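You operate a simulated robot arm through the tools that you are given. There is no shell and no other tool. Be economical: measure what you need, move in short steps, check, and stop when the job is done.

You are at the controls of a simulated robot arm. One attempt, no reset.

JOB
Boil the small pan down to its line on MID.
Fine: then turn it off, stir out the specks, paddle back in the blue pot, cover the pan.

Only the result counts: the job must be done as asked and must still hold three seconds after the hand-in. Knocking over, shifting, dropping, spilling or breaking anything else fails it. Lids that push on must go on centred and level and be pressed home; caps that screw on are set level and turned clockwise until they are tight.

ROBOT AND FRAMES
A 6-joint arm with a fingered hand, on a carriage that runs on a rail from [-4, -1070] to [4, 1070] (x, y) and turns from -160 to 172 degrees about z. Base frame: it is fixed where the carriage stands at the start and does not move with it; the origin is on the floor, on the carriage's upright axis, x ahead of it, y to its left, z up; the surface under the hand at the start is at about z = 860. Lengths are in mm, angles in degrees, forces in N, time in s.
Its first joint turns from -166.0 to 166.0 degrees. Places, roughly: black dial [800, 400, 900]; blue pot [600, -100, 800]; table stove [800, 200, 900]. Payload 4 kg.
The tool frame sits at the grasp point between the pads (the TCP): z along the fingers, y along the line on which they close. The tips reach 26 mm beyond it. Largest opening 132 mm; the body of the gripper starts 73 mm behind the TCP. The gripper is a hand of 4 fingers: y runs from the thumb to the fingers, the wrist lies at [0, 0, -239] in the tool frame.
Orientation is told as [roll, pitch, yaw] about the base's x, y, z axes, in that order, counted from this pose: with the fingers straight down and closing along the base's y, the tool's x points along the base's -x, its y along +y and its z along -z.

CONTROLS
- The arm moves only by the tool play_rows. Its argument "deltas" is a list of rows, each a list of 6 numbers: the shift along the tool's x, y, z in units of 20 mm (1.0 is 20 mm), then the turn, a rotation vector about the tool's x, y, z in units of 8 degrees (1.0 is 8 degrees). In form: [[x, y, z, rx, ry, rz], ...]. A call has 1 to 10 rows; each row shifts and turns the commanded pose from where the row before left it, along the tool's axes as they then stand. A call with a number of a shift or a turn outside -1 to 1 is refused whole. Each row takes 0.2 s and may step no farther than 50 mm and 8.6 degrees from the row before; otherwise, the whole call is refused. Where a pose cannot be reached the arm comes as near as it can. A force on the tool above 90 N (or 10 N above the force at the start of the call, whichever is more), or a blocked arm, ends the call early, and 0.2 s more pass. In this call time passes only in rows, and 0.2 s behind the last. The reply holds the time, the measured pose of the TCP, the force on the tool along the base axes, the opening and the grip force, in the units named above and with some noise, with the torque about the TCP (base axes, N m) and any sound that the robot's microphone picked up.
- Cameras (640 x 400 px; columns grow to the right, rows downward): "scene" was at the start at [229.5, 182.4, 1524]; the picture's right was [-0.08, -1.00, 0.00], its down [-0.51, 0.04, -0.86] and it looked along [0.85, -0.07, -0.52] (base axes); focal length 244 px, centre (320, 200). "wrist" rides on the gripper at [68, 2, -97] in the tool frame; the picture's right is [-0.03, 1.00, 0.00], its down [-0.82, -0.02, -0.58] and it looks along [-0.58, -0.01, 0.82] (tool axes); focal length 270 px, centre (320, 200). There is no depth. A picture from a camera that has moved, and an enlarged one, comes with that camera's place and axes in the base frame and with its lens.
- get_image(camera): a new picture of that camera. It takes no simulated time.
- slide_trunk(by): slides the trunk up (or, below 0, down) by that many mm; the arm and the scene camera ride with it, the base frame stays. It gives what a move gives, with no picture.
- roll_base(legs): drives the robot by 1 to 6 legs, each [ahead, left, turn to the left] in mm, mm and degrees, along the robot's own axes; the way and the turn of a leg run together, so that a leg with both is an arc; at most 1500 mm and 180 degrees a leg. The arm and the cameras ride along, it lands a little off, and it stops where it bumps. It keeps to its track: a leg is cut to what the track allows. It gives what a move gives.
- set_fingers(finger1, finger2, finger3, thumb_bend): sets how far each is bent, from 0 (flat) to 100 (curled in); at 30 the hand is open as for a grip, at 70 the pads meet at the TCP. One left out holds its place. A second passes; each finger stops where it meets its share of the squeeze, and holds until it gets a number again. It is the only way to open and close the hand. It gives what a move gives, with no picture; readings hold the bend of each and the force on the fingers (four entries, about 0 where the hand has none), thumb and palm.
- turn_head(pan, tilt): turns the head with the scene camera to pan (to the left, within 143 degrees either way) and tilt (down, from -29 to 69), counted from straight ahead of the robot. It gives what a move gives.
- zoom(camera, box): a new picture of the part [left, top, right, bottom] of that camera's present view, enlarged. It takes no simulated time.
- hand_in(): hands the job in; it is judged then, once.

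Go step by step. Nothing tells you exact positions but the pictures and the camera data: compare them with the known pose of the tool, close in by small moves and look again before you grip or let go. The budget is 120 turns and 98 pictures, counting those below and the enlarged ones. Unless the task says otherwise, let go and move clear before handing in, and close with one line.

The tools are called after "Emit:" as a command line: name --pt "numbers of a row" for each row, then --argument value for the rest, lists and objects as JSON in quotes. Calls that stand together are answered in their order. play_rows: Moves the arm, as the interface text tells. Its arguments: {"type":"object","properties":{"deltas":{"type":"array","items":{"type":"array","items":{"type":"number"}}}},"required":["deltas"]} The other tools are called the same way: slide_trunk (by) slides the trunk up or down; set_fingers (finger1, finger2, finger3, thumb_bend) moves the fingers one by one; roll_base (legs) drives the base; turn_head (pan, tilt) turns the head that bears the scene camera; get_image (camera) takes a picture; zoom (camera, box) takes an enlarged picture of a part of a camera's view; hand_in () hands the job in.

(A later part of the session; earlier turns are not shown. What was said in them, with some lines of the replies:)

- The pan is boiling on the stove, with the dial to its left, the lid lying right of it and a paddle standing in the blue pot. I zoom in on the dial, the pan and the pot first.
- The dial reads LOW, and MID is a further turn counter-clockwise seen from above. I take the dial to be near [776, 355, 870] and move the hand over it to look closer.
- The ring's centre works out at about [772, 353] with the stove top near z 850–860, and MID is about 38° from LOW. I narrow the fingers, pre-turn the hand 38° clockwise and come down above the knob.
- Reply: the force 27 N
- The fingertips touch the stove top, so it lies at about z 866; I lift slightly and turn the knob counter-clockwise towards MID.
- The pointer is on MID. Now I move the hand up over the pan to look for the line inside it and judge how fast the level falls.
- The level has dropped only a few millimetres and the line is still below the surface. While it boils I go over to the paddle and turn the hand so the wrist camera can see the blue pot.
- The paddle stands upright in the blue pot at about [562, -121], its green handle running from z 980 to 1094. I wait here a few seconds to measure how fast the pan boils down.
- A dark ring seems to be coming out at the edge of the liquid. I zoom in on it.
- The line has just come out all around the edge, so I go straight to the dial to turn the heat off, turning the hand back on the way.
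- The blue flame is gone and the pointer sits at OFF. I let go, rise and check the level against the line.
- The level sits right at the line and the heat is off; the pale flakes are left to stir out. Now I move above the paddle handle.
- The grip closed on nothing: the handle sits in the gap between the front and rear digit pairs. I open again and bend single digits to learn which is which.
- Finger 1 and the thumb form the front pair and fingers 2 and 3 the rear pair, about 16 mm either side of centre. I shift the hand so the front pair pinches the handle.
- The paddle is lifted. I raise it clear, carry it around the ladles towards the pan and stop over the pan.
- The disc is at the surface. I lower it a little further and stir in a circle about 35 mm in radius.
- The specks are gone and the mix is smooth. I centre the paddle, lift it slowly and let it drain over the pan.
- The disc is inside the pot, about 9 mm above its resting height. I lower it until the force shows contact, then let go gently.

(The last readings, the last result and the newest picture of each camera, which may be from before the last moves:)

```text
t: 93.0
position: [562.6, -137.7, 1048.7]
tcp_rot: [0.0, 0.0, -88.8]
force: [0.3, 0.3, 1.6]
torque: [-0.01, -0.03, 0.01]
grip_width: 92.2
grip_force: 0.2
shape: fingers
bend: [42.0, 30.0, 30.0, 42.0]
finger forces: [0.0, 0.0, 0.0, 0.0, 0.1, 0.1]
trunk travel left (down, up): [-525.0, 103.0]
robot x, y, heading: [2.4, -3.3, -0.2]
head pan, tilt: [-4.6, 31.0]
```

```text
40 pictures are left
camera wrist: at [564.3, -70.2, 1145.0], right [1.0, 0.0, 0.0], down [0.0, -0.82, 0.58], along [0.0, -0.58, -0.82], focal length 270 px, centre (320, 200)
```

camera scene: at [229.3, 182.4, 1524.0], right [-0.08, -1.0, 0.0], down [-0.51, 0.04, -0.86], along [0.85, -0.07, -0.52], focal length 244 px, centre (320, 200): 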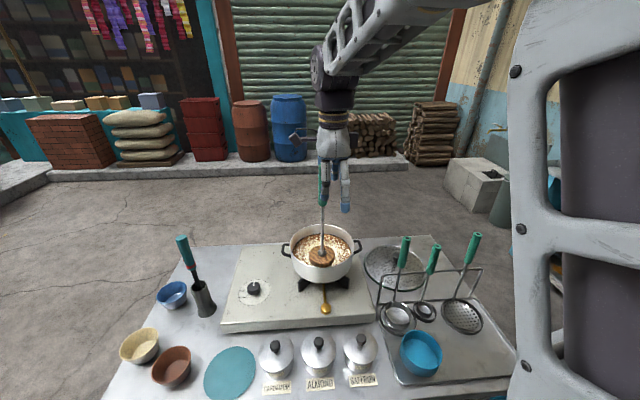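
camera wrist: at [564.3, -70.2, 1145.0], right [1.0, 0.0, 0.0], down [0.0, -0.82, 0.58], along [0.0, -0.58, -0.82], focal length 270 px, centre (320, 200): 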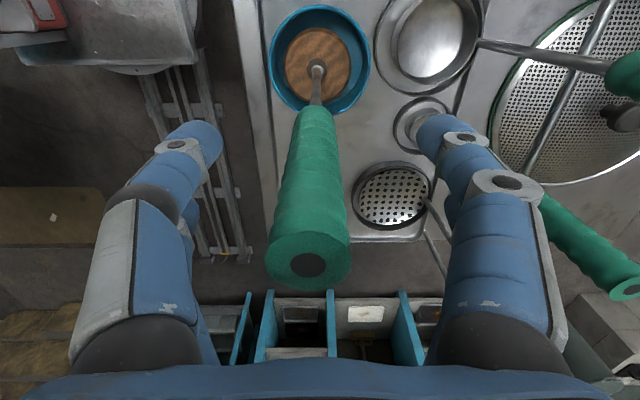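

The paddle stands in the blue pot and is free. I rise clear and move towards the lid to look at it closely.

Emit:
play_rows --pt "0 0 -0.6 0 0 0" --pt "0 0 -1 0 0 0" --pt "0 0 -1 0 0 0" --pt "0 0 -1 0 0 0" --pt "0 0 -1 0 0 0" --pt "0 0 -1 0 0 0" --pt "0 0 -1 0 0 0" --pt "0 0 -1 0 0 0" --pt "0 0 -1 0 0 0" --pt "0 0 -1 0 0 0"

Emit:
play_rows --pt "0.8 0.95 0 0 0 0" --pt "0.8 0.95 0 0 0 0" --pt "0.8 0.95 0 0 0 0" --pt "0.8 0.95 0 0 0 0" --pt "0.8 0.95 0 0 0 0" --pt "0 0.95 0 0 0 0" --pt "0 0.95 0 0 0 0" --pt "0 0.95 0 0 0 0" --pt "0 0.95 0 0 0 0" --pt "0 0.95 0 0 0 0"

Emit:
play_rows --pt "0 0.95 0 0 0 0" --pt "0 0.95 0 0 0 0" --pt "0 0.95 0 0 0 0" --pt "0 0.95 0 0 0 0" --pt "0 0.95 0 0 0 0" --pt "0 0.95 0 0 0 0"

Emit:
get_image --camera "wrist"

Emit:
get_image --camera "scene"

```text
t: 95.2
position: [562.1, -137.1, 1240.6]
tcp_rot: [0.0, 0.0, -88.8]
force: [0.4, -0.2, -0.5]
torque: [0.01, 0.03, 0.0]
grip_width: 92.6
grip_force: 0.0
shape: fingers
bend: [42.0, 30.0, 30.0, 42.0]
finger forces: [0.0, 0.1, 0.0, 0.0, 0.0, 0.0]
trunk travel left (down, up): [-525.0, 103.0]
robot x, y, heading: [0.1, 0.9, 0.2]
head pan, tilt: [-4.6, 31.0]
```

```text
t: 97.4
position: [749.1, -53.1, 1240.7]
tcp_rot: [-0.1, 0.0, -88.8]
force: [-0.5, 0.4, 0.2]
torque: [0.01, -0.05, 0.01]
grip_width: 92.8
grip_force: 0.1
shape: fingers
bend: [42.0, 30.0, 30.0, 42.0]
finger forces: [0.0, 0.1, 0.0, 0.0, 0.0, 0.0]
trunk travel left (down, up): [-525.0, 103.0]
robot x, y, heading: [-3.1, -1.0, 0.1]
head pan, tilt: [-4.6, 31.0]
```

```text
t: 98.8
position: [863.0, -52.4, 1239.9]
tcp_rot: [0.0, 0.0, -88.9]
force: [-0.8, 0.4, 0.8]
torque: [-0.02, 0.0, 0.0]
grip_width: 92.6
grip_force: 0.1
shape: fingers
bend: [42.0, 30.0, 30.0, 42.0]
finger forces: [0.1, 0.0, 0.0, 0.0, 0.0, 0.1]
trunk travel left (down, up): [-525.0, 103.0]
robot x, y, heading: [1.1, 2.1, 0.1]
head pan, tilt: [-4.6, 31.0]
```

```text
39 pictures are left
camera wrist: at [866.3, 15.9, 1336.2], right [1.0, 0.0, 0.0], down [0.0, -0.82, 0.58], along [0.0, -0.58, -0.82], focal length 270 px, centre (320, 200)
```

wrist: 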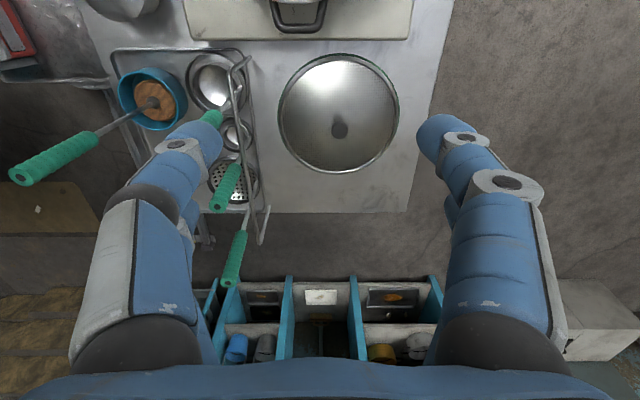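

```text
38 pictures are left
camera scene: at [229.2, 182.4, 1524.0], right [-0.08, -1.0, 0.0], down [-0.51, 0.04, -0.86], along [0.85, -0.07, -0.52], focal length 244 px, centre (320, 200)
```

scene: 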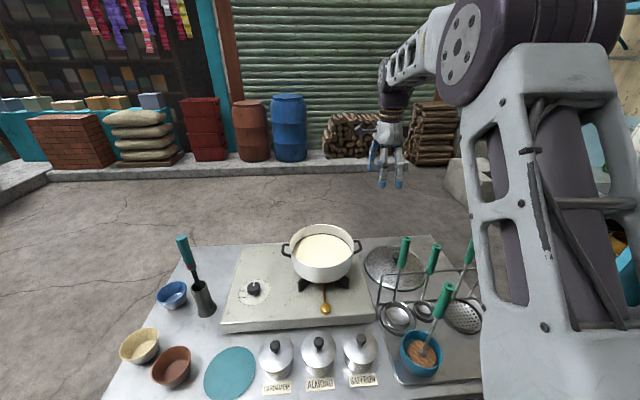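

Emit:
zoom --camera "wrist" --box '[260, 30, 420, 190]'

Emit:
zoom --camera "scene" --box '[270, 210, 430, 310]'

```text
2.50 times, centred on (340, 110) of wrist
camera zoom: at [866.3, 15.9, 1336.2], right [1.0, 0.0, 0.0], down [0.0, -0.82, 0.58], along [0.0, -0.58, -0.82], focal length 676 px, centre (270, 425)
```

zoom: 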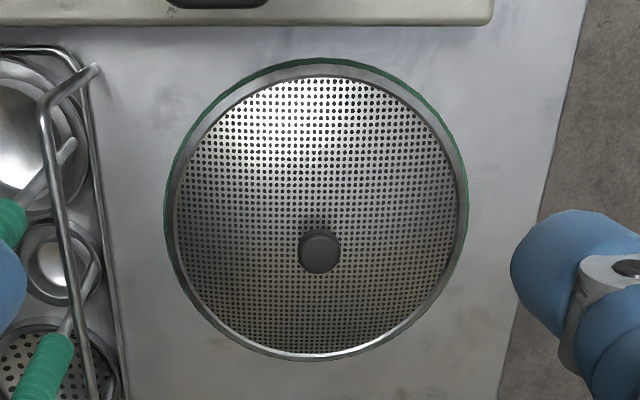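

```text
4.00 times, centred on (350, 260) of scene
camera zoom: at [229.2, 182.4, 1524.0], right [-0.08, -1.0, 0.0], down [-0.51, 0.04, -0.86], along [0.85, -0.07, -0.52], focal length 978 px, centre (200, -40)
```

zoom: 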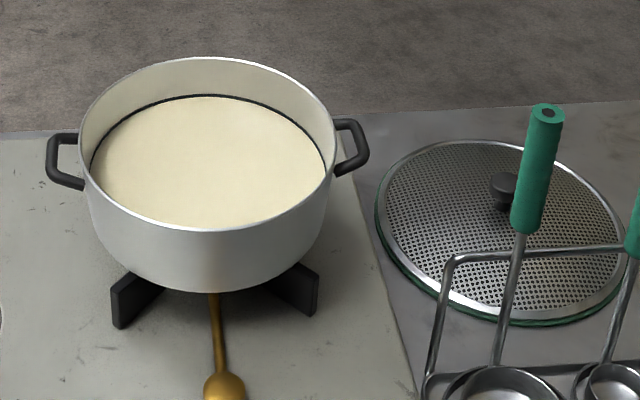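

The cover is a perforated lid with a knob at about [904, -172, 842], lid centre near [902, -168]. I move over it, offset so the front digit pair lines up with the knob.

Emit:
play_rows --pt "-0.9 0.3 0 0 0 0" --pt "-1 0.3 0.4 0 0 0" --pt "-1 0.3 0.8 0 0 0" --pt "-1 0.3 0.8 0 0 0" --pt "-1 0.3 0.8 0 0 0" --pt "-1 0.3 1 0 0 0" --pt "-0.95 0.25 1 0 0 0" --pt "0 0 1 0 0 0" --pt "0 0 1 0 0 0" --pt "0 0 1 0 0 0"

Emit:
play_rows --pt "0 0 1 0 0 0" --pt "0 0 1 0 0 0" --pt "0 0 1 0 0 0" --pt "0 0 1 0 0 0" --pt "0 0 1 0 0 0"

Emit:
get_image --camera "wrist"

Emit:
get_image --camera "scene"

```text
t: 101.0
position: [908.3, -188.6, 1084.3]
tcp_rot: [0.0, 0.0, -88.8]
force: [-0.1, 0.5, -0.3]
torque: [0.02, 0.0, 0.04]
grip_width: 92.7
grip_force: 0.0
shape: fingers
bend: [42.0, 30.0, 30.0, 42.0]
finger forces: [0.0, 0.0, 0.0, 0.0, 0.1, 0.1]
trunk travel left (down, up): [-525.0, 103.0]
robot x, y, heading: [-2.0, 1.3, 0.3]
head pan, tilt: [-4.6, 31.0]
```

```text
t: 102.2
position: [908.3, -186.8, 986.0]
tcp_rot: [0.0, 0.0, -88.8]
force: [-0.6, 0.7, -0.8]
torque: [0.04, -0.01, -0.01]
grip_width: 92.5
grip_force: 0.1
shape: fingers
bend: [42.0, 30.0, 30.0, 42.0]
finger forces: [0.1, 0.0, 0.0, 0.0, 0.0, 0.0]
trunk travel left (down, up): [-525.0, 103.0]
robot x, y, heading: [-1.2, 0.6, 0.0]
head pan, tilt: [-4.6, 31.0]
```

```text
35 pictures are left
camera wrist: at [910.5, -119.5, 1081.9], right [1.0, 0.0, 0.0], down [0.0, -0.82, 0.58], along [0.0, -0.58, -0.82], focal length 270 px, centre (320, 200)
```

wrist: 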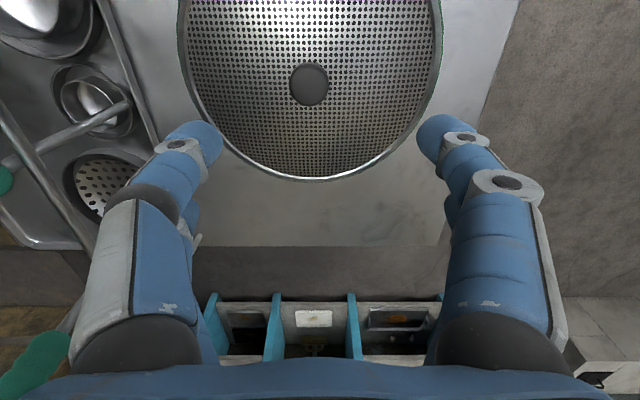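

```text
34 pictures are left
camera scene: at [229.3, 182.4, 1524.0], right [-0.08, -1.0, 0.0], down [-0.51, 0.04, -0.86], along [0.85, -0.07, -0.52], focal length 244 px, centre (320, 200)
```

scene: 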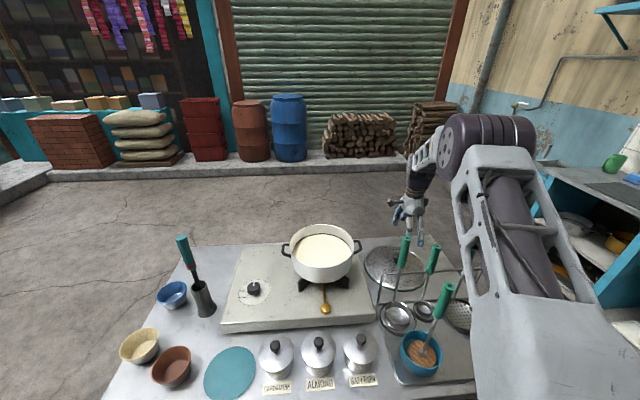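

Emit:
play_rows --pt "-0.11 -0.34 1 0 0 0" --pt "0 0 1 0 0 0" --pt "0 0 1 0 0 0" --pt "0 0 1 0 0 0" --pt "0 0 1 0 0 0" --pt "0 0 0.7 0 0 0"

Emit:
get_image --camera "wrist"

Emit:
zoom --camera "scene" --box '[350, 220, 450, 310]'

```text
t: 103.6
position: [901.5, -189.5, 870.7]
tcp_rot: [0.0, 0.0, -88.8]
force: [0.0, -0.3, -0.4]
torque: [0.02, -0.06, -0.01]
grip_width: 92.5
grip_force: 0.1
shape: fingers
bend: [42.0, 30.0, 30.0, 42.0]
finger forces: [0.1, 0.0, 0.1, 0.0, 0.0, 0.0]
trunk travel left (down, up): [-525.0, 103.0]
robot x, y, heading: [-1.8, -3.0, 0.2]
head pan, tilt: [-4.6, 31.0]
```

```text
33 pictures are left
camera wrist: at [903.0, -122.2, 966.9], right [1.0, 0.0, 0.0], down [0.0, -0.82, 0.58], along [0.0, -0.58, -0.82], focal length 270 px, centre (320, 200)
```

wrist: 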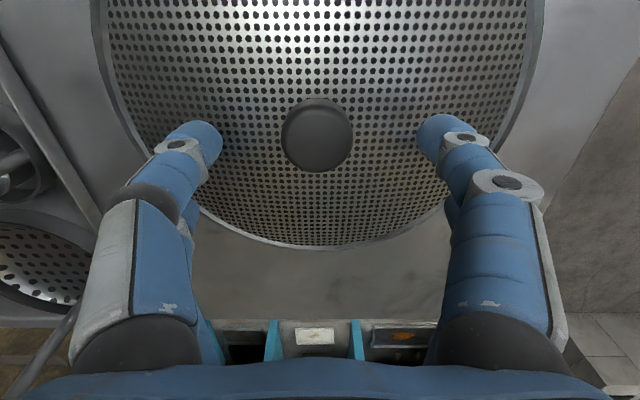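

```text
4.44 times, centred on (400, 265) of scene
camera zoom: at [229.3, 182.4, 1524.0], right [-0.08, -1.0, 0.0], down [-0.51, 0.04, -0.86], along [0.85, -0.07, -0.52], focal length 1086 px, centre (-36, -89)
```

zoom: 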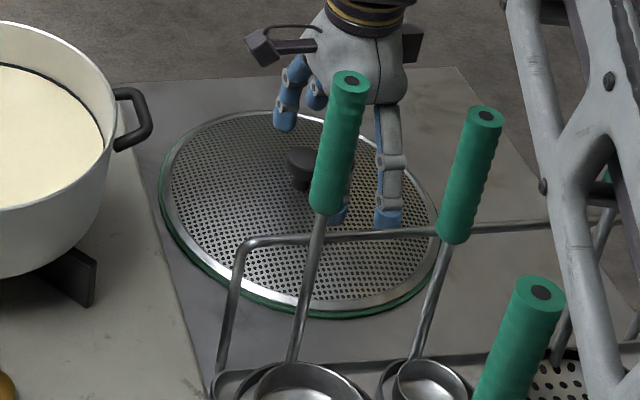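

Emit:
play_rows --pt "0 0 0.5 0 0 0" --pt "0 0 0.4 0 0 0"

Emit:
set_fingers --finger1 74 --thumb_bend 74

Emit:
get_image --camera "wrist"

```text
t: 104.2
position: [902.0, -189.8, 852.8]
tcp_rot: [0.0, 0.0, -88.7]
force: [0.7, -0.4, 0.5]
torque: [0.02, -0.02, 0.0]
grip_width: 92.6
grip_force: 0.0
shape: fingers
bend: [42.0, 30.0, 30.0, 42.0]
finger forces: [0.1, 0.0, 0.0, 0.0, 0.0, 0.0]
trunk travel left (down, up): [-525.0, 103.0]
robot x, y, heading: [1.4, 0.2, -0.1]
head pan, tilt: [-4.6, 31.0]
```

```text
t: 105.2
position: [900.0, -189.9, 853.4]
tcp_rot: [0.0, 0.0, -88.8]
force: [-3.4, -1.4, 4.3]
torque: [0.04, -0.03, 0.05]
grip_width: 11.3
grip_force: 12.5
shape: fingers
bend: [71.0, 30.0, 30.0, 66.0]
finger forces: [9.6, 0.1, 0.0, 0.1, 15.7, 0.0]
trunk travel left (down, up): [-525.0, 103.0]
robot x, y, heading: [1.5, -0.7, 0.2]
head pan, tilt: [-4.6, 31.0]
```

```text
31 pictures are left
camera wrist: at [902.8, -122.4, 948.9], right [1.0, 0.0, 0.0], down [0.0, -0.82, 0.58], along [0.0, -0.58, -0.82], focal length 270 px, centre (320, 200)
```

wrist: 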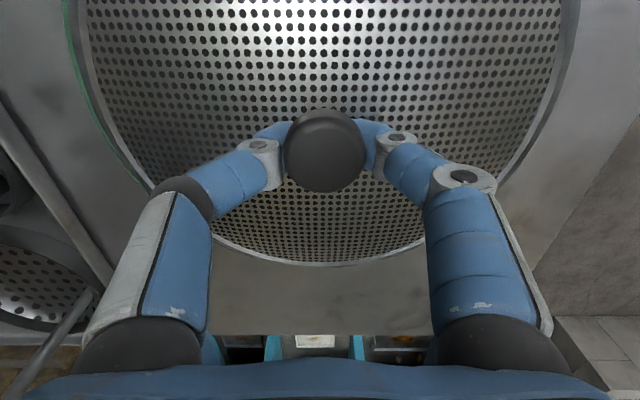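

Emit:
play_rows --pt "0 0 -0.2 0 0 0" --pt "0 0 -0.3 0 0 0" --pt "0 0 -0.5 0 0 0" --pt "0 0 -0.8 0 0 0" --pt "0 0 -0.8 0 0 0"

Emit:
get_image --camera "wrist"

Emit:
zoom --camera "scene" --box '[350, 200, 450, 310]'

```text
t: 106.4
position: [900.8, -190.7, 904.7]
tcp_rot: [-0.1, 0.1, -88.7]
force: [-0.1, 0.9, -0.9]
torque: [-0.06, 0.01, 0.02]
grip_width: 10.8
grip_force: 10.2
shape: fingers
bend: [71.0, 30.0, 30.0, 67.0]
finger forces: [9.0, 0.1, 0.1, 0.1, 11.3, 0.0]
trunk travel left (down, up): [-525.0, 103.0]
robot x, y, heading: [-2.3, -1.0, 0.1]
head pan, tilt: [-4.6, 31.0]
```

```text
30 pictures are left
camera wrist: at [903.7, -122.4, 1001.3], right [1.0, 0.0, 0.0], down [0.0, -0.82, 0.58], along [0.0, -0.58, -0.82], focal length 270 px, centre (320, 200)
```

wrist: 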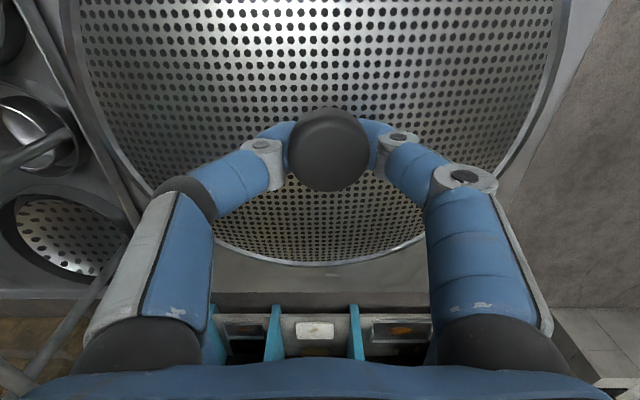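

```text
3.64 times, centred on (400, 255) of scene
camera zoom: at [229.7, 182.4, 1523.9], right [-0.08, -1.0, 0.0], down [-0.51, 0.04, -0.86], along [0.85, -0.07, -0.52], focal length 889 px, centre (29, 0)
```

zoom: 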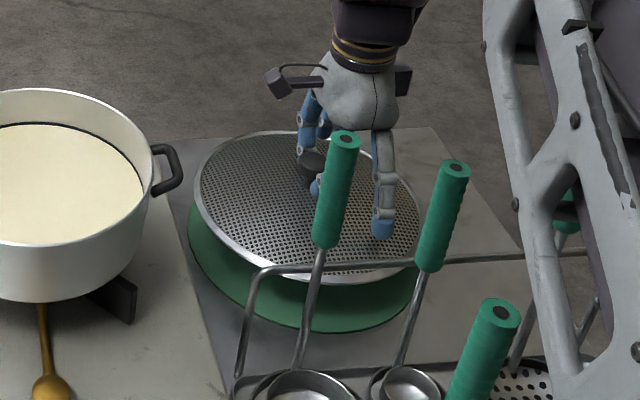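

The lid is up and level, with the green mat left on the table. I raise it above the ladles and carry it over towards the pan.

Emit:
play_rows --pt "0 0 -1 0 0 0" --pt "0 0 -1 0 0 0" --pt "0 0 -1 0 0 0" --pt "0 0 -1 0 0 0" --pt "0 0 -1 0 0 0" --pt "0 0 -1 0 0 0" --pt "0 0 -1 0 0 0" --pt "0 0 -1 0 0 0" --pt "0 0 -1 0 0 0" --pt "0 0 -1 0 0 0"

Emit:
play_rows --pt "0 0 -1 0 0 0" --pt "0 0 -1 0 0 0" --pt "0 0 -1 0 0 0" --pt "0.3 0 0 0 0 0" --pt "0.6 0 0 0 0 0" --pt "0.8 -0.2 0 0 0 0" --pt "0.8 -0.2 0 0 0 0" --pt "0.8 -0.2 0 0 0 0" --pt "0.8 -0.2 0 0 0 0" --pt "0.8 -0.2 0 0 0 0"

Emit:
play_rows --pt "0.8 -0.2 0 0 0 0" --pt "0.8 -0.2 0 0 0 0" --pt "0.8 -0.2 0 0 0 0" --pt "0.8 -0.2 0 0 0 0" --pt "0.8 -0.2 0 0 0 0" --pt "0.8 -0.2 0 0 0 0" --pt "0.8 -0.2 0 0 0 0" --pt "0.8 -0.2 0 0 0 0" --pt "0.8 -0.2 0 0 0 0" --pt "0.8 -0.2 0 0 0 0"

Emit:
play_rows --pt "0.8 -0.2 0 0 0 0" --pt "0.6 0 0 0 0 0" --pt "0.4 0 0 0 0 0" --pt "0.2 0 0 0 0 0" --pt "0 0 0 0 0 0"

Emit:
get_image --camera "wrist"

Emit:
zoom --camera "scene" --box '[260, 160, 390, 300]'

```text
t: 108.6
position: [901.9, -190.5, 1103.9]
tcp_rot: [0.0, 0.1, -88.8]
force: [-0.1, -0.2, -1.4]
torque: [-0.06, 0.01, -0.02]
grip_width: 10.6
grip_force: 10.6
shape: fingers
bend: [71.0, 30.0, 30.0, 67.0]
finger forces: [9.0, 0.0, 0.0, 0.0, 11.1, 0.0]
trunk travel left (down, up): [-525.0, 103.0]
robot x, y, heading: [2.9, -0.8, -0.1]
head pan, tilt: [-4.6, 31.0]
```

```text
t: 110.8
position: [880.2, -91.7, 1162.3]
tcp_rot: [0.0, 0.1, -88.8]
force: [-0.9, 0.5, -1.7]
torque: [-0.02, -0.01, 0.0]
grip_width: 11.0
grip_force: 10.4
shape: fingers
bend: [71.0, 30.0, 30.0, 67.0]
finger forces: [9.0, 0.0, 0.0, 0.0, 11.1, 0.1]
trunk travel left (down, up): [-525.0, 103.0]
robot x, y, heading: [2.8, -2.2, -0.1]
head pan, tilt: [-4.6, 31.0]
```

```text
t: 113.0
position: [835.6, 67.5, 1162.2]
tcp_rot: [0.1, -0.1, -88.8]
force: [0.0, 0.2, -1.1]
torque: [-0.02, 0.0, -0.01]
grip_width: 10.7
grip_force: 9.7
shape: fingers
bend: [71.0, 30.0, 30.0, 67.0]
finger forces: [8.9, 0.0, 0.0, 0.1, 11.0, 0.1]
trunk travel left (down, up): [-525.0, 103.0]
robot x, y, heading: [1.0, -0.1, -0.2]
head pan, tilt: [-4.6, 31.0]
```

```text
t: 114.2
position: [829.6, 107.9, 1162.5]
tcp_rot: [0.0, 0.0, -88.8]
force: [-0.8, 0.5, -2.6]
torque: [-0.04, 0.0, -0.02]
grip_width: 10.7
grip_force: 10.2
shape: fingers
bend: [71.0, 30.0, 30.0, 67.0]
finger forces: [9.0, 0.0, 0.0, 0.0, 11.1, 0.0]
trunk travel left (down, up): [-525.0, 103.0]
robot x, y, heading: [-1.2, -0.8, -0.0]
head pan, tilt: [-4.6, 31.0]
```

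```text
28 pictures are left
camera wrist: at [833.4, 175.0, 1260.3], right [1.0, 0.0, 0.0], down [0.0, -0.82, 0.58], along [0.0, -0.58, -0.82], focal length 270 px, centre (320, 200)
```

wrist: 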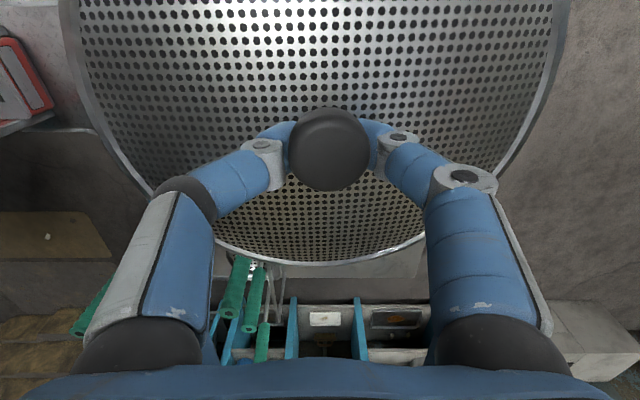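

```text
2.86 times, centred on (325, 230) of scene
camera zoom: at [229.5, 182.4, 1524.0], right [-0.08, -1.0, 0.0], down [-0.51, 0.04, -0.86], along [0.85, -0.07, -0.52], focal length 698 px, centre (306, 114)
```

zoom: 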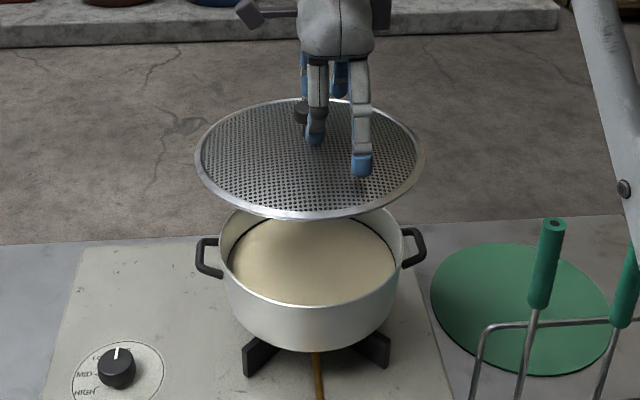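

Emit:
play_rows --pt "0 0.35 0.3 0 0 0" --pt "0 0 0.8 0 0 0" --pt "0 0 0.8 0 0 0" --pt "0 0 0.8 0 0 0" --pt "0 0 0.8 0 0 0" --pt "0 0 0.8 0 0 0" --pt "0 0 0.5 0 0 0"

Emit:
zoom --camera "scene" --box '[270, 190, 374, 300]'

Emit:
get_image --camera "wrist"

```text
t: 115.8
position: [837.3, 105.6, 1066.7]
tcp_rot: [0.1, 0.0, -88.8]
force: [-0.1, 0.6, -1.9]
torque: [-0.02, -0.03, 0.01]
grip_width: 10.7
grip_force: 10.3
shape: fingers
bend: [71.0, 30.0, 30.0, 67.0]
finger forces: [8.9, 0.1, 0.1, 0.0, 11.1, 0.0]
trunk travel left (down, up): [-525.0, 103.0]
robot x, y, heading: [1.6, -3.3, 0.0]
head pan, tilt: [-4.6, 31.0]
```

```text
3.64 times, centred on (322, 245) of scene
camera zoom: at [229.4, 182.4, 1524.0], right [-0.08, -1.0, 0.0], down [-0.51, 0.04, -0.86], along [0.85, -0.07, -0.52], focal length 889 px, centre (313, 36)
```

zoom: 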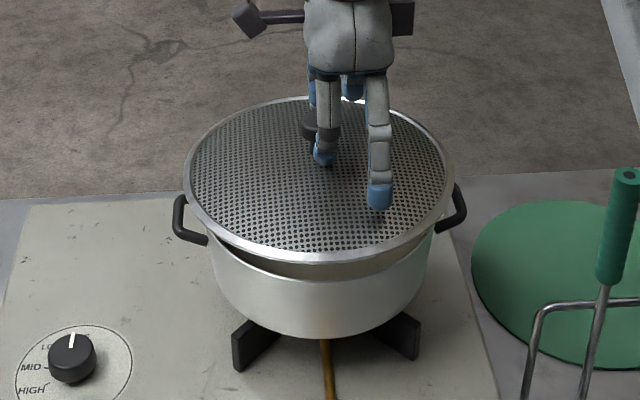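

```text
25 pictures are left
camera wrist: at [840.2, 173.4, 1164.1], right [1.0, 0.0, 0.0], down [0.0, -0.82, 0.58], along [0.0, -0.58, -0.82], focal length 270 px, centre (320, 200)
```

wrist: 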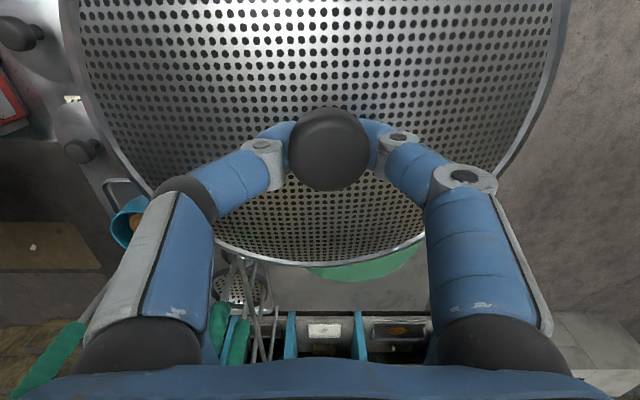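

Emit:
play_rows --pt "0 0 0.4 0 0 0" --pt "0 0 0.4 0 0 0" --pt "0 0 0.4 0 0 0" --pt "0 0 0.2 0 0 0"

Emit:
zoom --camera "scene" --box '[270, 190, 374, 300]'

```text
t: 116.8
position: [837.2, 106.4, 1041.0]
tcp_rot: [0.1, 0.1, -88.8]
force: [0.3, -0.4, 0.3]
torque: [0.01, -0.16, 0.01]
grip_width: 10.8
grip_force: 11.0
shape: fingers
bend: [71.0, 30.0, 30.0, 67.0]
finger forces: [10.3, 0.0, 0.1, 0.0, 12.3, 0.1]
trunk travel left (down, up): [-525.0, 103.0]
robot x, y, heading: [-2.8, -2.0, -0.1]
head pan, tilt: [-4.6, 31.0]
```

```text
3.64 times, centred on (322, 245) of scene
camera zoom: at [229.4, 182.4, 1524.0], right [-0.08, -1.0, 0.0], down [-0.51, 0.04, -0.86], along [0.85, -0.07, -0.52], focal length 889 px, centre (313, 36)
```

zoom: 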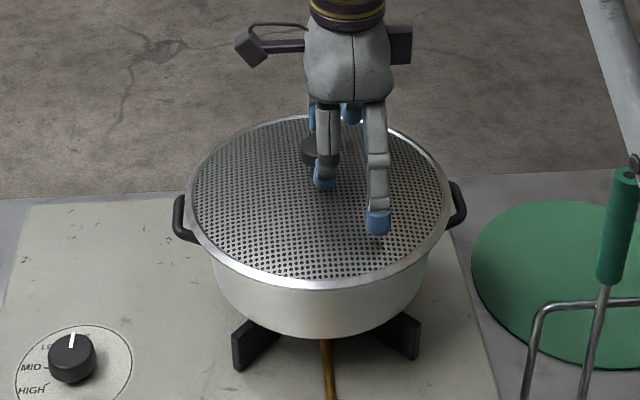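

Emit:
play_rows --pt "0 0 0.1 0 0 0" --pt "0 0 0.1 0 0 0"

Emit:
play_rows --pt "0 0 0.1 0 0 0"

Emit:
zoom --camera "scene" --box '[280, 205, 364, 285]'

```text
t: 117.4
position: [838.0, 106.0, 1038.3]
tcp_rot: [0.2, 0.0, -88.8]
force: [-2.7, -1.4, 15.1]
torque: [0.23, -0.05, 0.03]
grip_width: 11.0
grip_force: 16.9
shape: fingers
bend: [72.0, 30.0, 30.0, 66.0]
finger forces: [14.1, 0.1, 0.0, 0.1, 20.4, 0.0]
trunk travel left (down, up): [-525.0, 103.0]
robot x, y, heading: [2.5, -0.5, -0.2]
head pan, tilt: [-4.6, 31.0]
```

```text
t: 117.8
position: [837.9, 105.3, 1038.0]
tcp_rot: [0.3, -0.1, -88.8]
force: [-4.9, -4.8, 29.0]
torque: [0.38, 0.06, 0.04]
grip_width: 10.4
grip_force: 24.8
shape: fingers
bend: [73.0, 30.0, 30.0, 73.0]
finger forces: [18.1, 0.1, 0.1, 0.0, 31.6, 0.1]
trunk travel left (down, up): [-525.0, 103.0]
robot x, y, heading: [-0.6, -1.6, -0.1]
head pan, tilt: [-4.6, 31.0]
```

```text
5.00 times, centred on (322, 245) of scene
camera zoom: at [227.9, 182.0, 1524.4], right [-0.08, -1.0, 0.0], down [-0.51, 0.04, -0.86], along [0.85, -0.07, -0.51], focal length 1222 px, centre (310, -25)
```

zoom: 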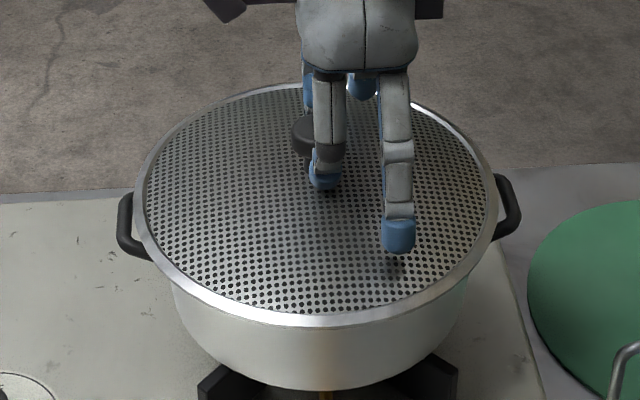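

The lid is seated, level and centred on the pan to within a couple of millimetres. I relax the pressure and let go.

Emit:
play_rows --pt "0 0 -0.1 0 0 0"

Emit:
set_fingers --finger1 62 --thumb_bend 60

Emit:
set_fingers --finger1 42 --thumb_bend 42

Emit:
get_image --camera "wrist"

Emit:
zoom --camera "scene" --box '[280, 205, 364, 285]'

```text
t: 118.2
position: [838.1, 106.1, 1037.1]
tcp_rot: [0.1, 0.0, -88.9]
force: [-4.0, -5.8, 22.6]
torque: [0.33, -0.04, 0.03]
grip_width: 10.3
grip_force: 22.0
shape: fingers
bend: [73.0, 30.0, 30.0, 73.0]
finger forces: [17.0, 0.1, 0.0, 0.1, 26.7, 0.1]
trunk travel left (down, up): [-525.0, 103.0]
robot x, y, heading: [-1.6, 6.0, 0.2]
head pan, tilt: [-4.6, 31.0]
```

```text
t: 119.2
position: [838.1, 107.1, 1038.5]
tcp_rot: [0.3, -0.1, -88.7]
force: [6.5, -5.5, 35.5]
torque: [0.57, -0.2, -0.08]
grip_width: 11.5
grip_force: 22.0
shape: fingers
bend: [71.0, 30.0, 30.0, 66.0]
finger forces: [21.7, 0.0, 0.0, 0.1, 22.7, 0.0]
trunk travel left (down, up): [-525.0, 103.0]
robot x, y, heading: [-3.0, -0.9, 0.1]
head pan, tilt: [-4.6, 31.0]
```

```text
t: 120.2
position: [838.6, 108.4, 1038.5]
tcp_rot: [0.3, 0.1, -88.8]
force: [4.6, 2.3, 37.4]
torque: [0.66, 0.27, -0.12]
grip_width: 34.3
grip_force: 18.7
shape: fingers
bend: [73.0, 30.0, 30.0, 53.0]
finger forces: [8.9, 0.0, 0.0, 0.0, 28.0, 0.0]
trunk travel left (down, up): [-525.0, 103.0]
robot x, y, heading: [-0.2, 3.9, -0.2]
head pan, tilt: [-4.6, 31.0]
```

```text
22 pictures are left
camera wrist: at [839.8, 175.0, 1135.2], right [1.0, 0.0, 0.0], down [-0.01, -0.82, 0.58], along [0.0, -0.58, -0.82], focal length 270 px, centre (320, 200)
```

wrist: 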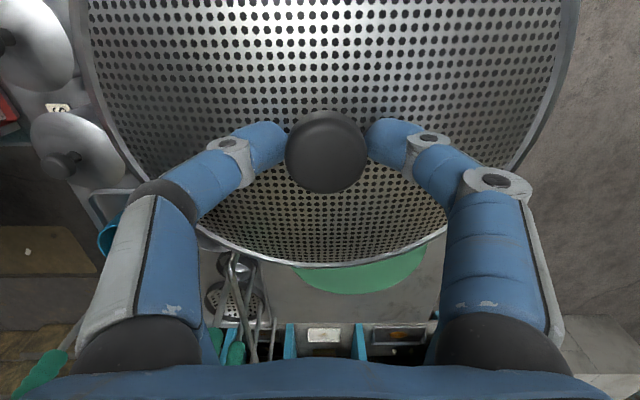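

```text
5.00 times, centred on (322, 245) of scene
camera zoom: at [228.2, 182.4, 1524.2], right [-0.08, -1.0, 0.0], down [-0.51, 0.04, -0.86], along [0.85, -0.07, -0.51], focal length 1222 px, centre (310, -25)
```

zoom: 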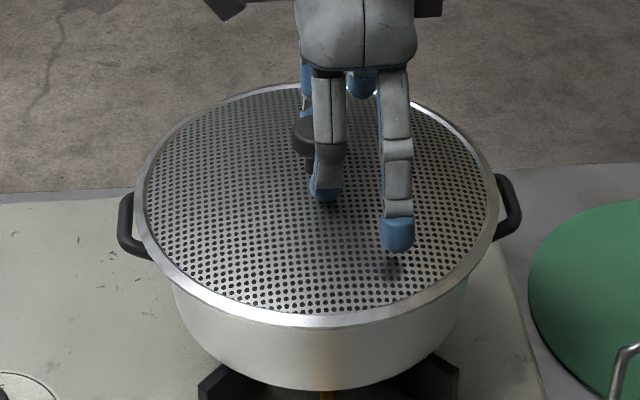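

Emit:
play_rows --pt "0 0 -0.15 0 0 0"

Emit:
set_fingers --finger1 40 --thumb_bend 40

Emit:
get_image --camera "wrist"

```text
t: 120.6
position: [837.7, 107.0, 1040.2]
tcp_rot: [0.0, 0.0, -88.8]
force: [8.7, 1.4, 28.6]
torque: [0.52, 0.42, -0.19]
grip_width: 62.9
grip_force: 14.9
shape: fingers
bend: [42.0, 30.0, 30.0, 53.0]
finger forces: [0.1, 0.0, 0.0, 0.0, 28.9, 0.0]
trunk travel left (down, up): [-525.0, 103.0]
robot x, y, heading: [-0.2, -3.1, -0.3]
head pan, tilt: [-4.6, 31.0]
```

```text
t: 121.6
position: [838.6, 106.9, 1039.2]
tcp_rot: [0.0, 0.1, -88.8]
force: [-0.1, -0.5, -0.8]
torque: [0.03, -0.01, 0.0]
grip_width: 99.9
grip_force: 0.1
shape: fingers
bend: [40.0, 30.0, 30.0, 40.0]
finger forces: [0.0, 0.1, 0.0, 0.0, 0.1, 0.0]
trunk travel left (down, up): [-525.0, 103.0]
robot x, y, heading: [-5.2, 0.5, 0.1]
head pan, tilt: [-4.6, 31.0]
```

```text
20 pictures are left
camera wrist: at [840.2, 174.8, 1135.5], right [1.0, 0.0, 0.0], down [0.0, -0.82, 0.58], along [0.0, -0.58, -0.82], focal length 270 px, centre (320, 200)
```

wrist: 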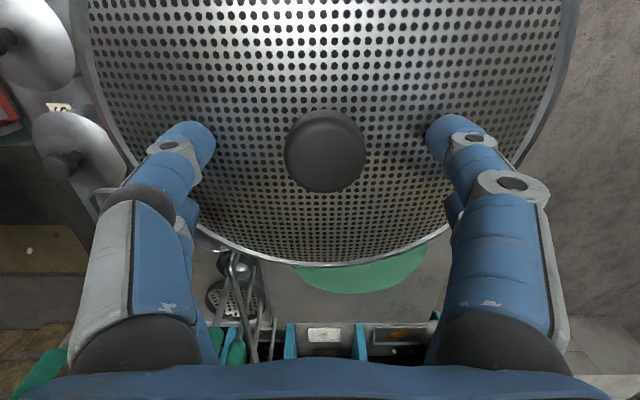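

Emit:
play_rows --pt "0 0 -0.5 0 0 0" --pt "0 0 -1 0 0 0" --pt "0 0 -1 0 0 0" --pt "0 0 -1 0 0 0" --pt "0 0 -1 0 0 0" --pt "0 0 -1 0 0 0" --pt "0 0 -1 0 0 0" --pt "0 0 -1 0 0 0" --pt "0 0 -1 0 0 0" --pt "0 0 -1 0 0 0"

Emit:
get_image --camera "scene"

Emit:
zoom --camera "scene" --box '[280, 205, 364, 285]'

Emit:
get_image --camera "wrist"

```text
t: 123.8
position: [838.7, 106.0, 1229.8]
tcp_rot: [0.1, 0.0, -88.7]
force: [-0.6, -0.1, -0.1]
torque: [0.02, 0.03, 0.0]
grip_width: 99.9
grip_force: 0.1
shape: fingers
bend: [40.0, 30.0, 30.0, 40.0]
finger forces: [0.1, 0.0, 0.0, 0.0, 0.0, 0.0]
trunk travel left (down, up): [-525.0, 103.0]
robot x, y, heading: [0.6, 1.8, -0.1]
head pan, tilt: [-4.6, 31.0]
```

```text
19 pictures are left
camera scene: at [229.5, 182.4, 1524.0], right [-0.08, -1.0, 0.0], down [-0.51, 0.04, -0.86], along [0.85, -0.07, -0.52], focal length 244 px, centre (320, 200)
```

scene: 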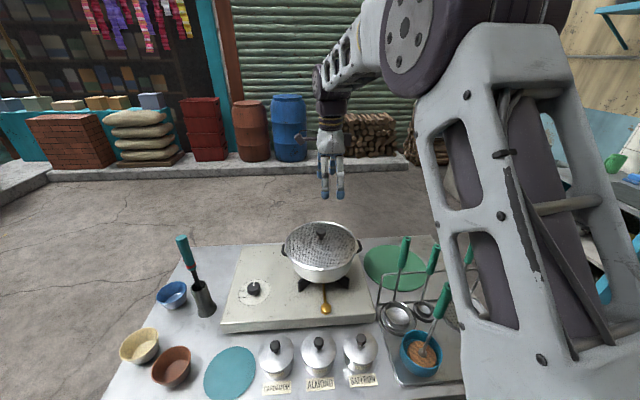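

```text
5.00 times, centred on (322, 245) of scene
camera zoom: at [229.5, 182.4, 1524.0], right [-0.08, -1.0, 0.0], down [-0.51, 0.04, -0.86], along [0.85, -0.07, -0.52], focal length 1222 px, centre (310, -25)
```

zoom: 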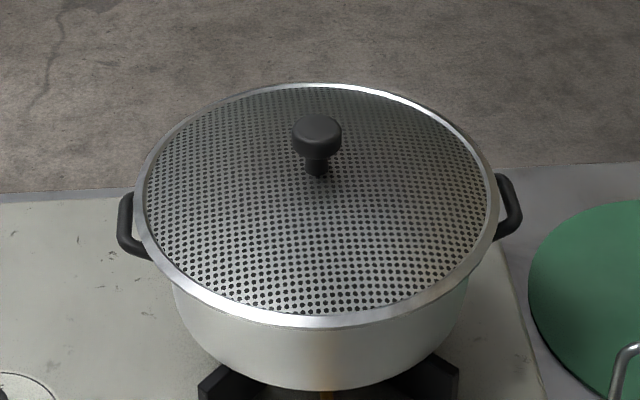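

```text
17 pictures are left
camera wrist: at [840.7, 174.6, 1326.0], right [1.0, 0.0, 0.0], down [0.0, -0.82, 0.58], along [0.0, -0.58, -0.82], focal length 270 px, centre (320, 200)
```

wrist: 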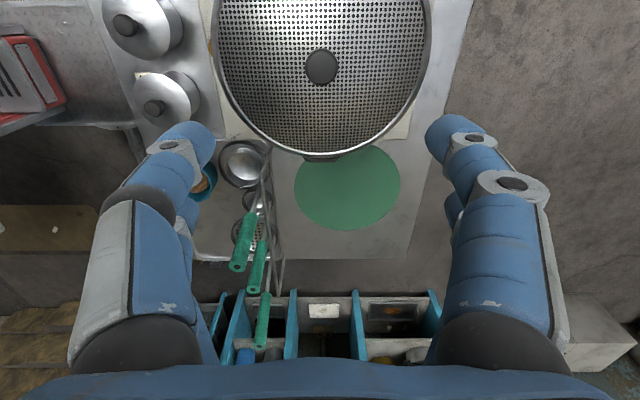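

Emit:
zoom --camera "scene" --box '[220, 260, 320, 310]'

Emit:
zoom --camera "scene" --box '[360, 260, 480, 390]'

```text
6.40 times, centred on (270, 285) of scene
camera zoom: at [229.5, 182.4, 1524.0], right [-0.08, -1.0, 0.0], down [-0.51, 0.04, -0.86], along [0.85, -0.07, -0.52], focal length 1564 px, centre (640, -344)
```

zoom: 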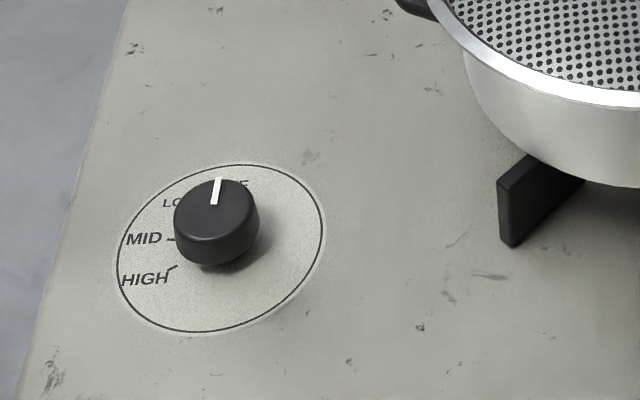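

```text
3.08 times, centred on (420, 325) of scene
camera zoom: at [229.5, 182.4, 1524.0], right [-0.08, -1.0, 0.0], down [-0.51, 0.04, -0.86], along [0.85, -0.07, -0.52], focal length 752 px, centre (12, -185)
```

zoom: 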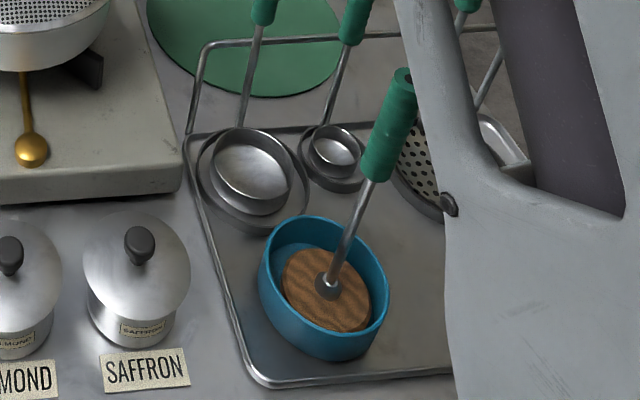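

The dial is at OFF, the paddle stands in the blue pot, the lid sits level on the pan and the hand is clear. I hand in.

Emit:
hand_in

```text
The job is handed in.
```

I boiled the pan down to its line on MID, turned the dial to OFF, stirred out the specks, put the paddle back in the blue pot and covered the pan.
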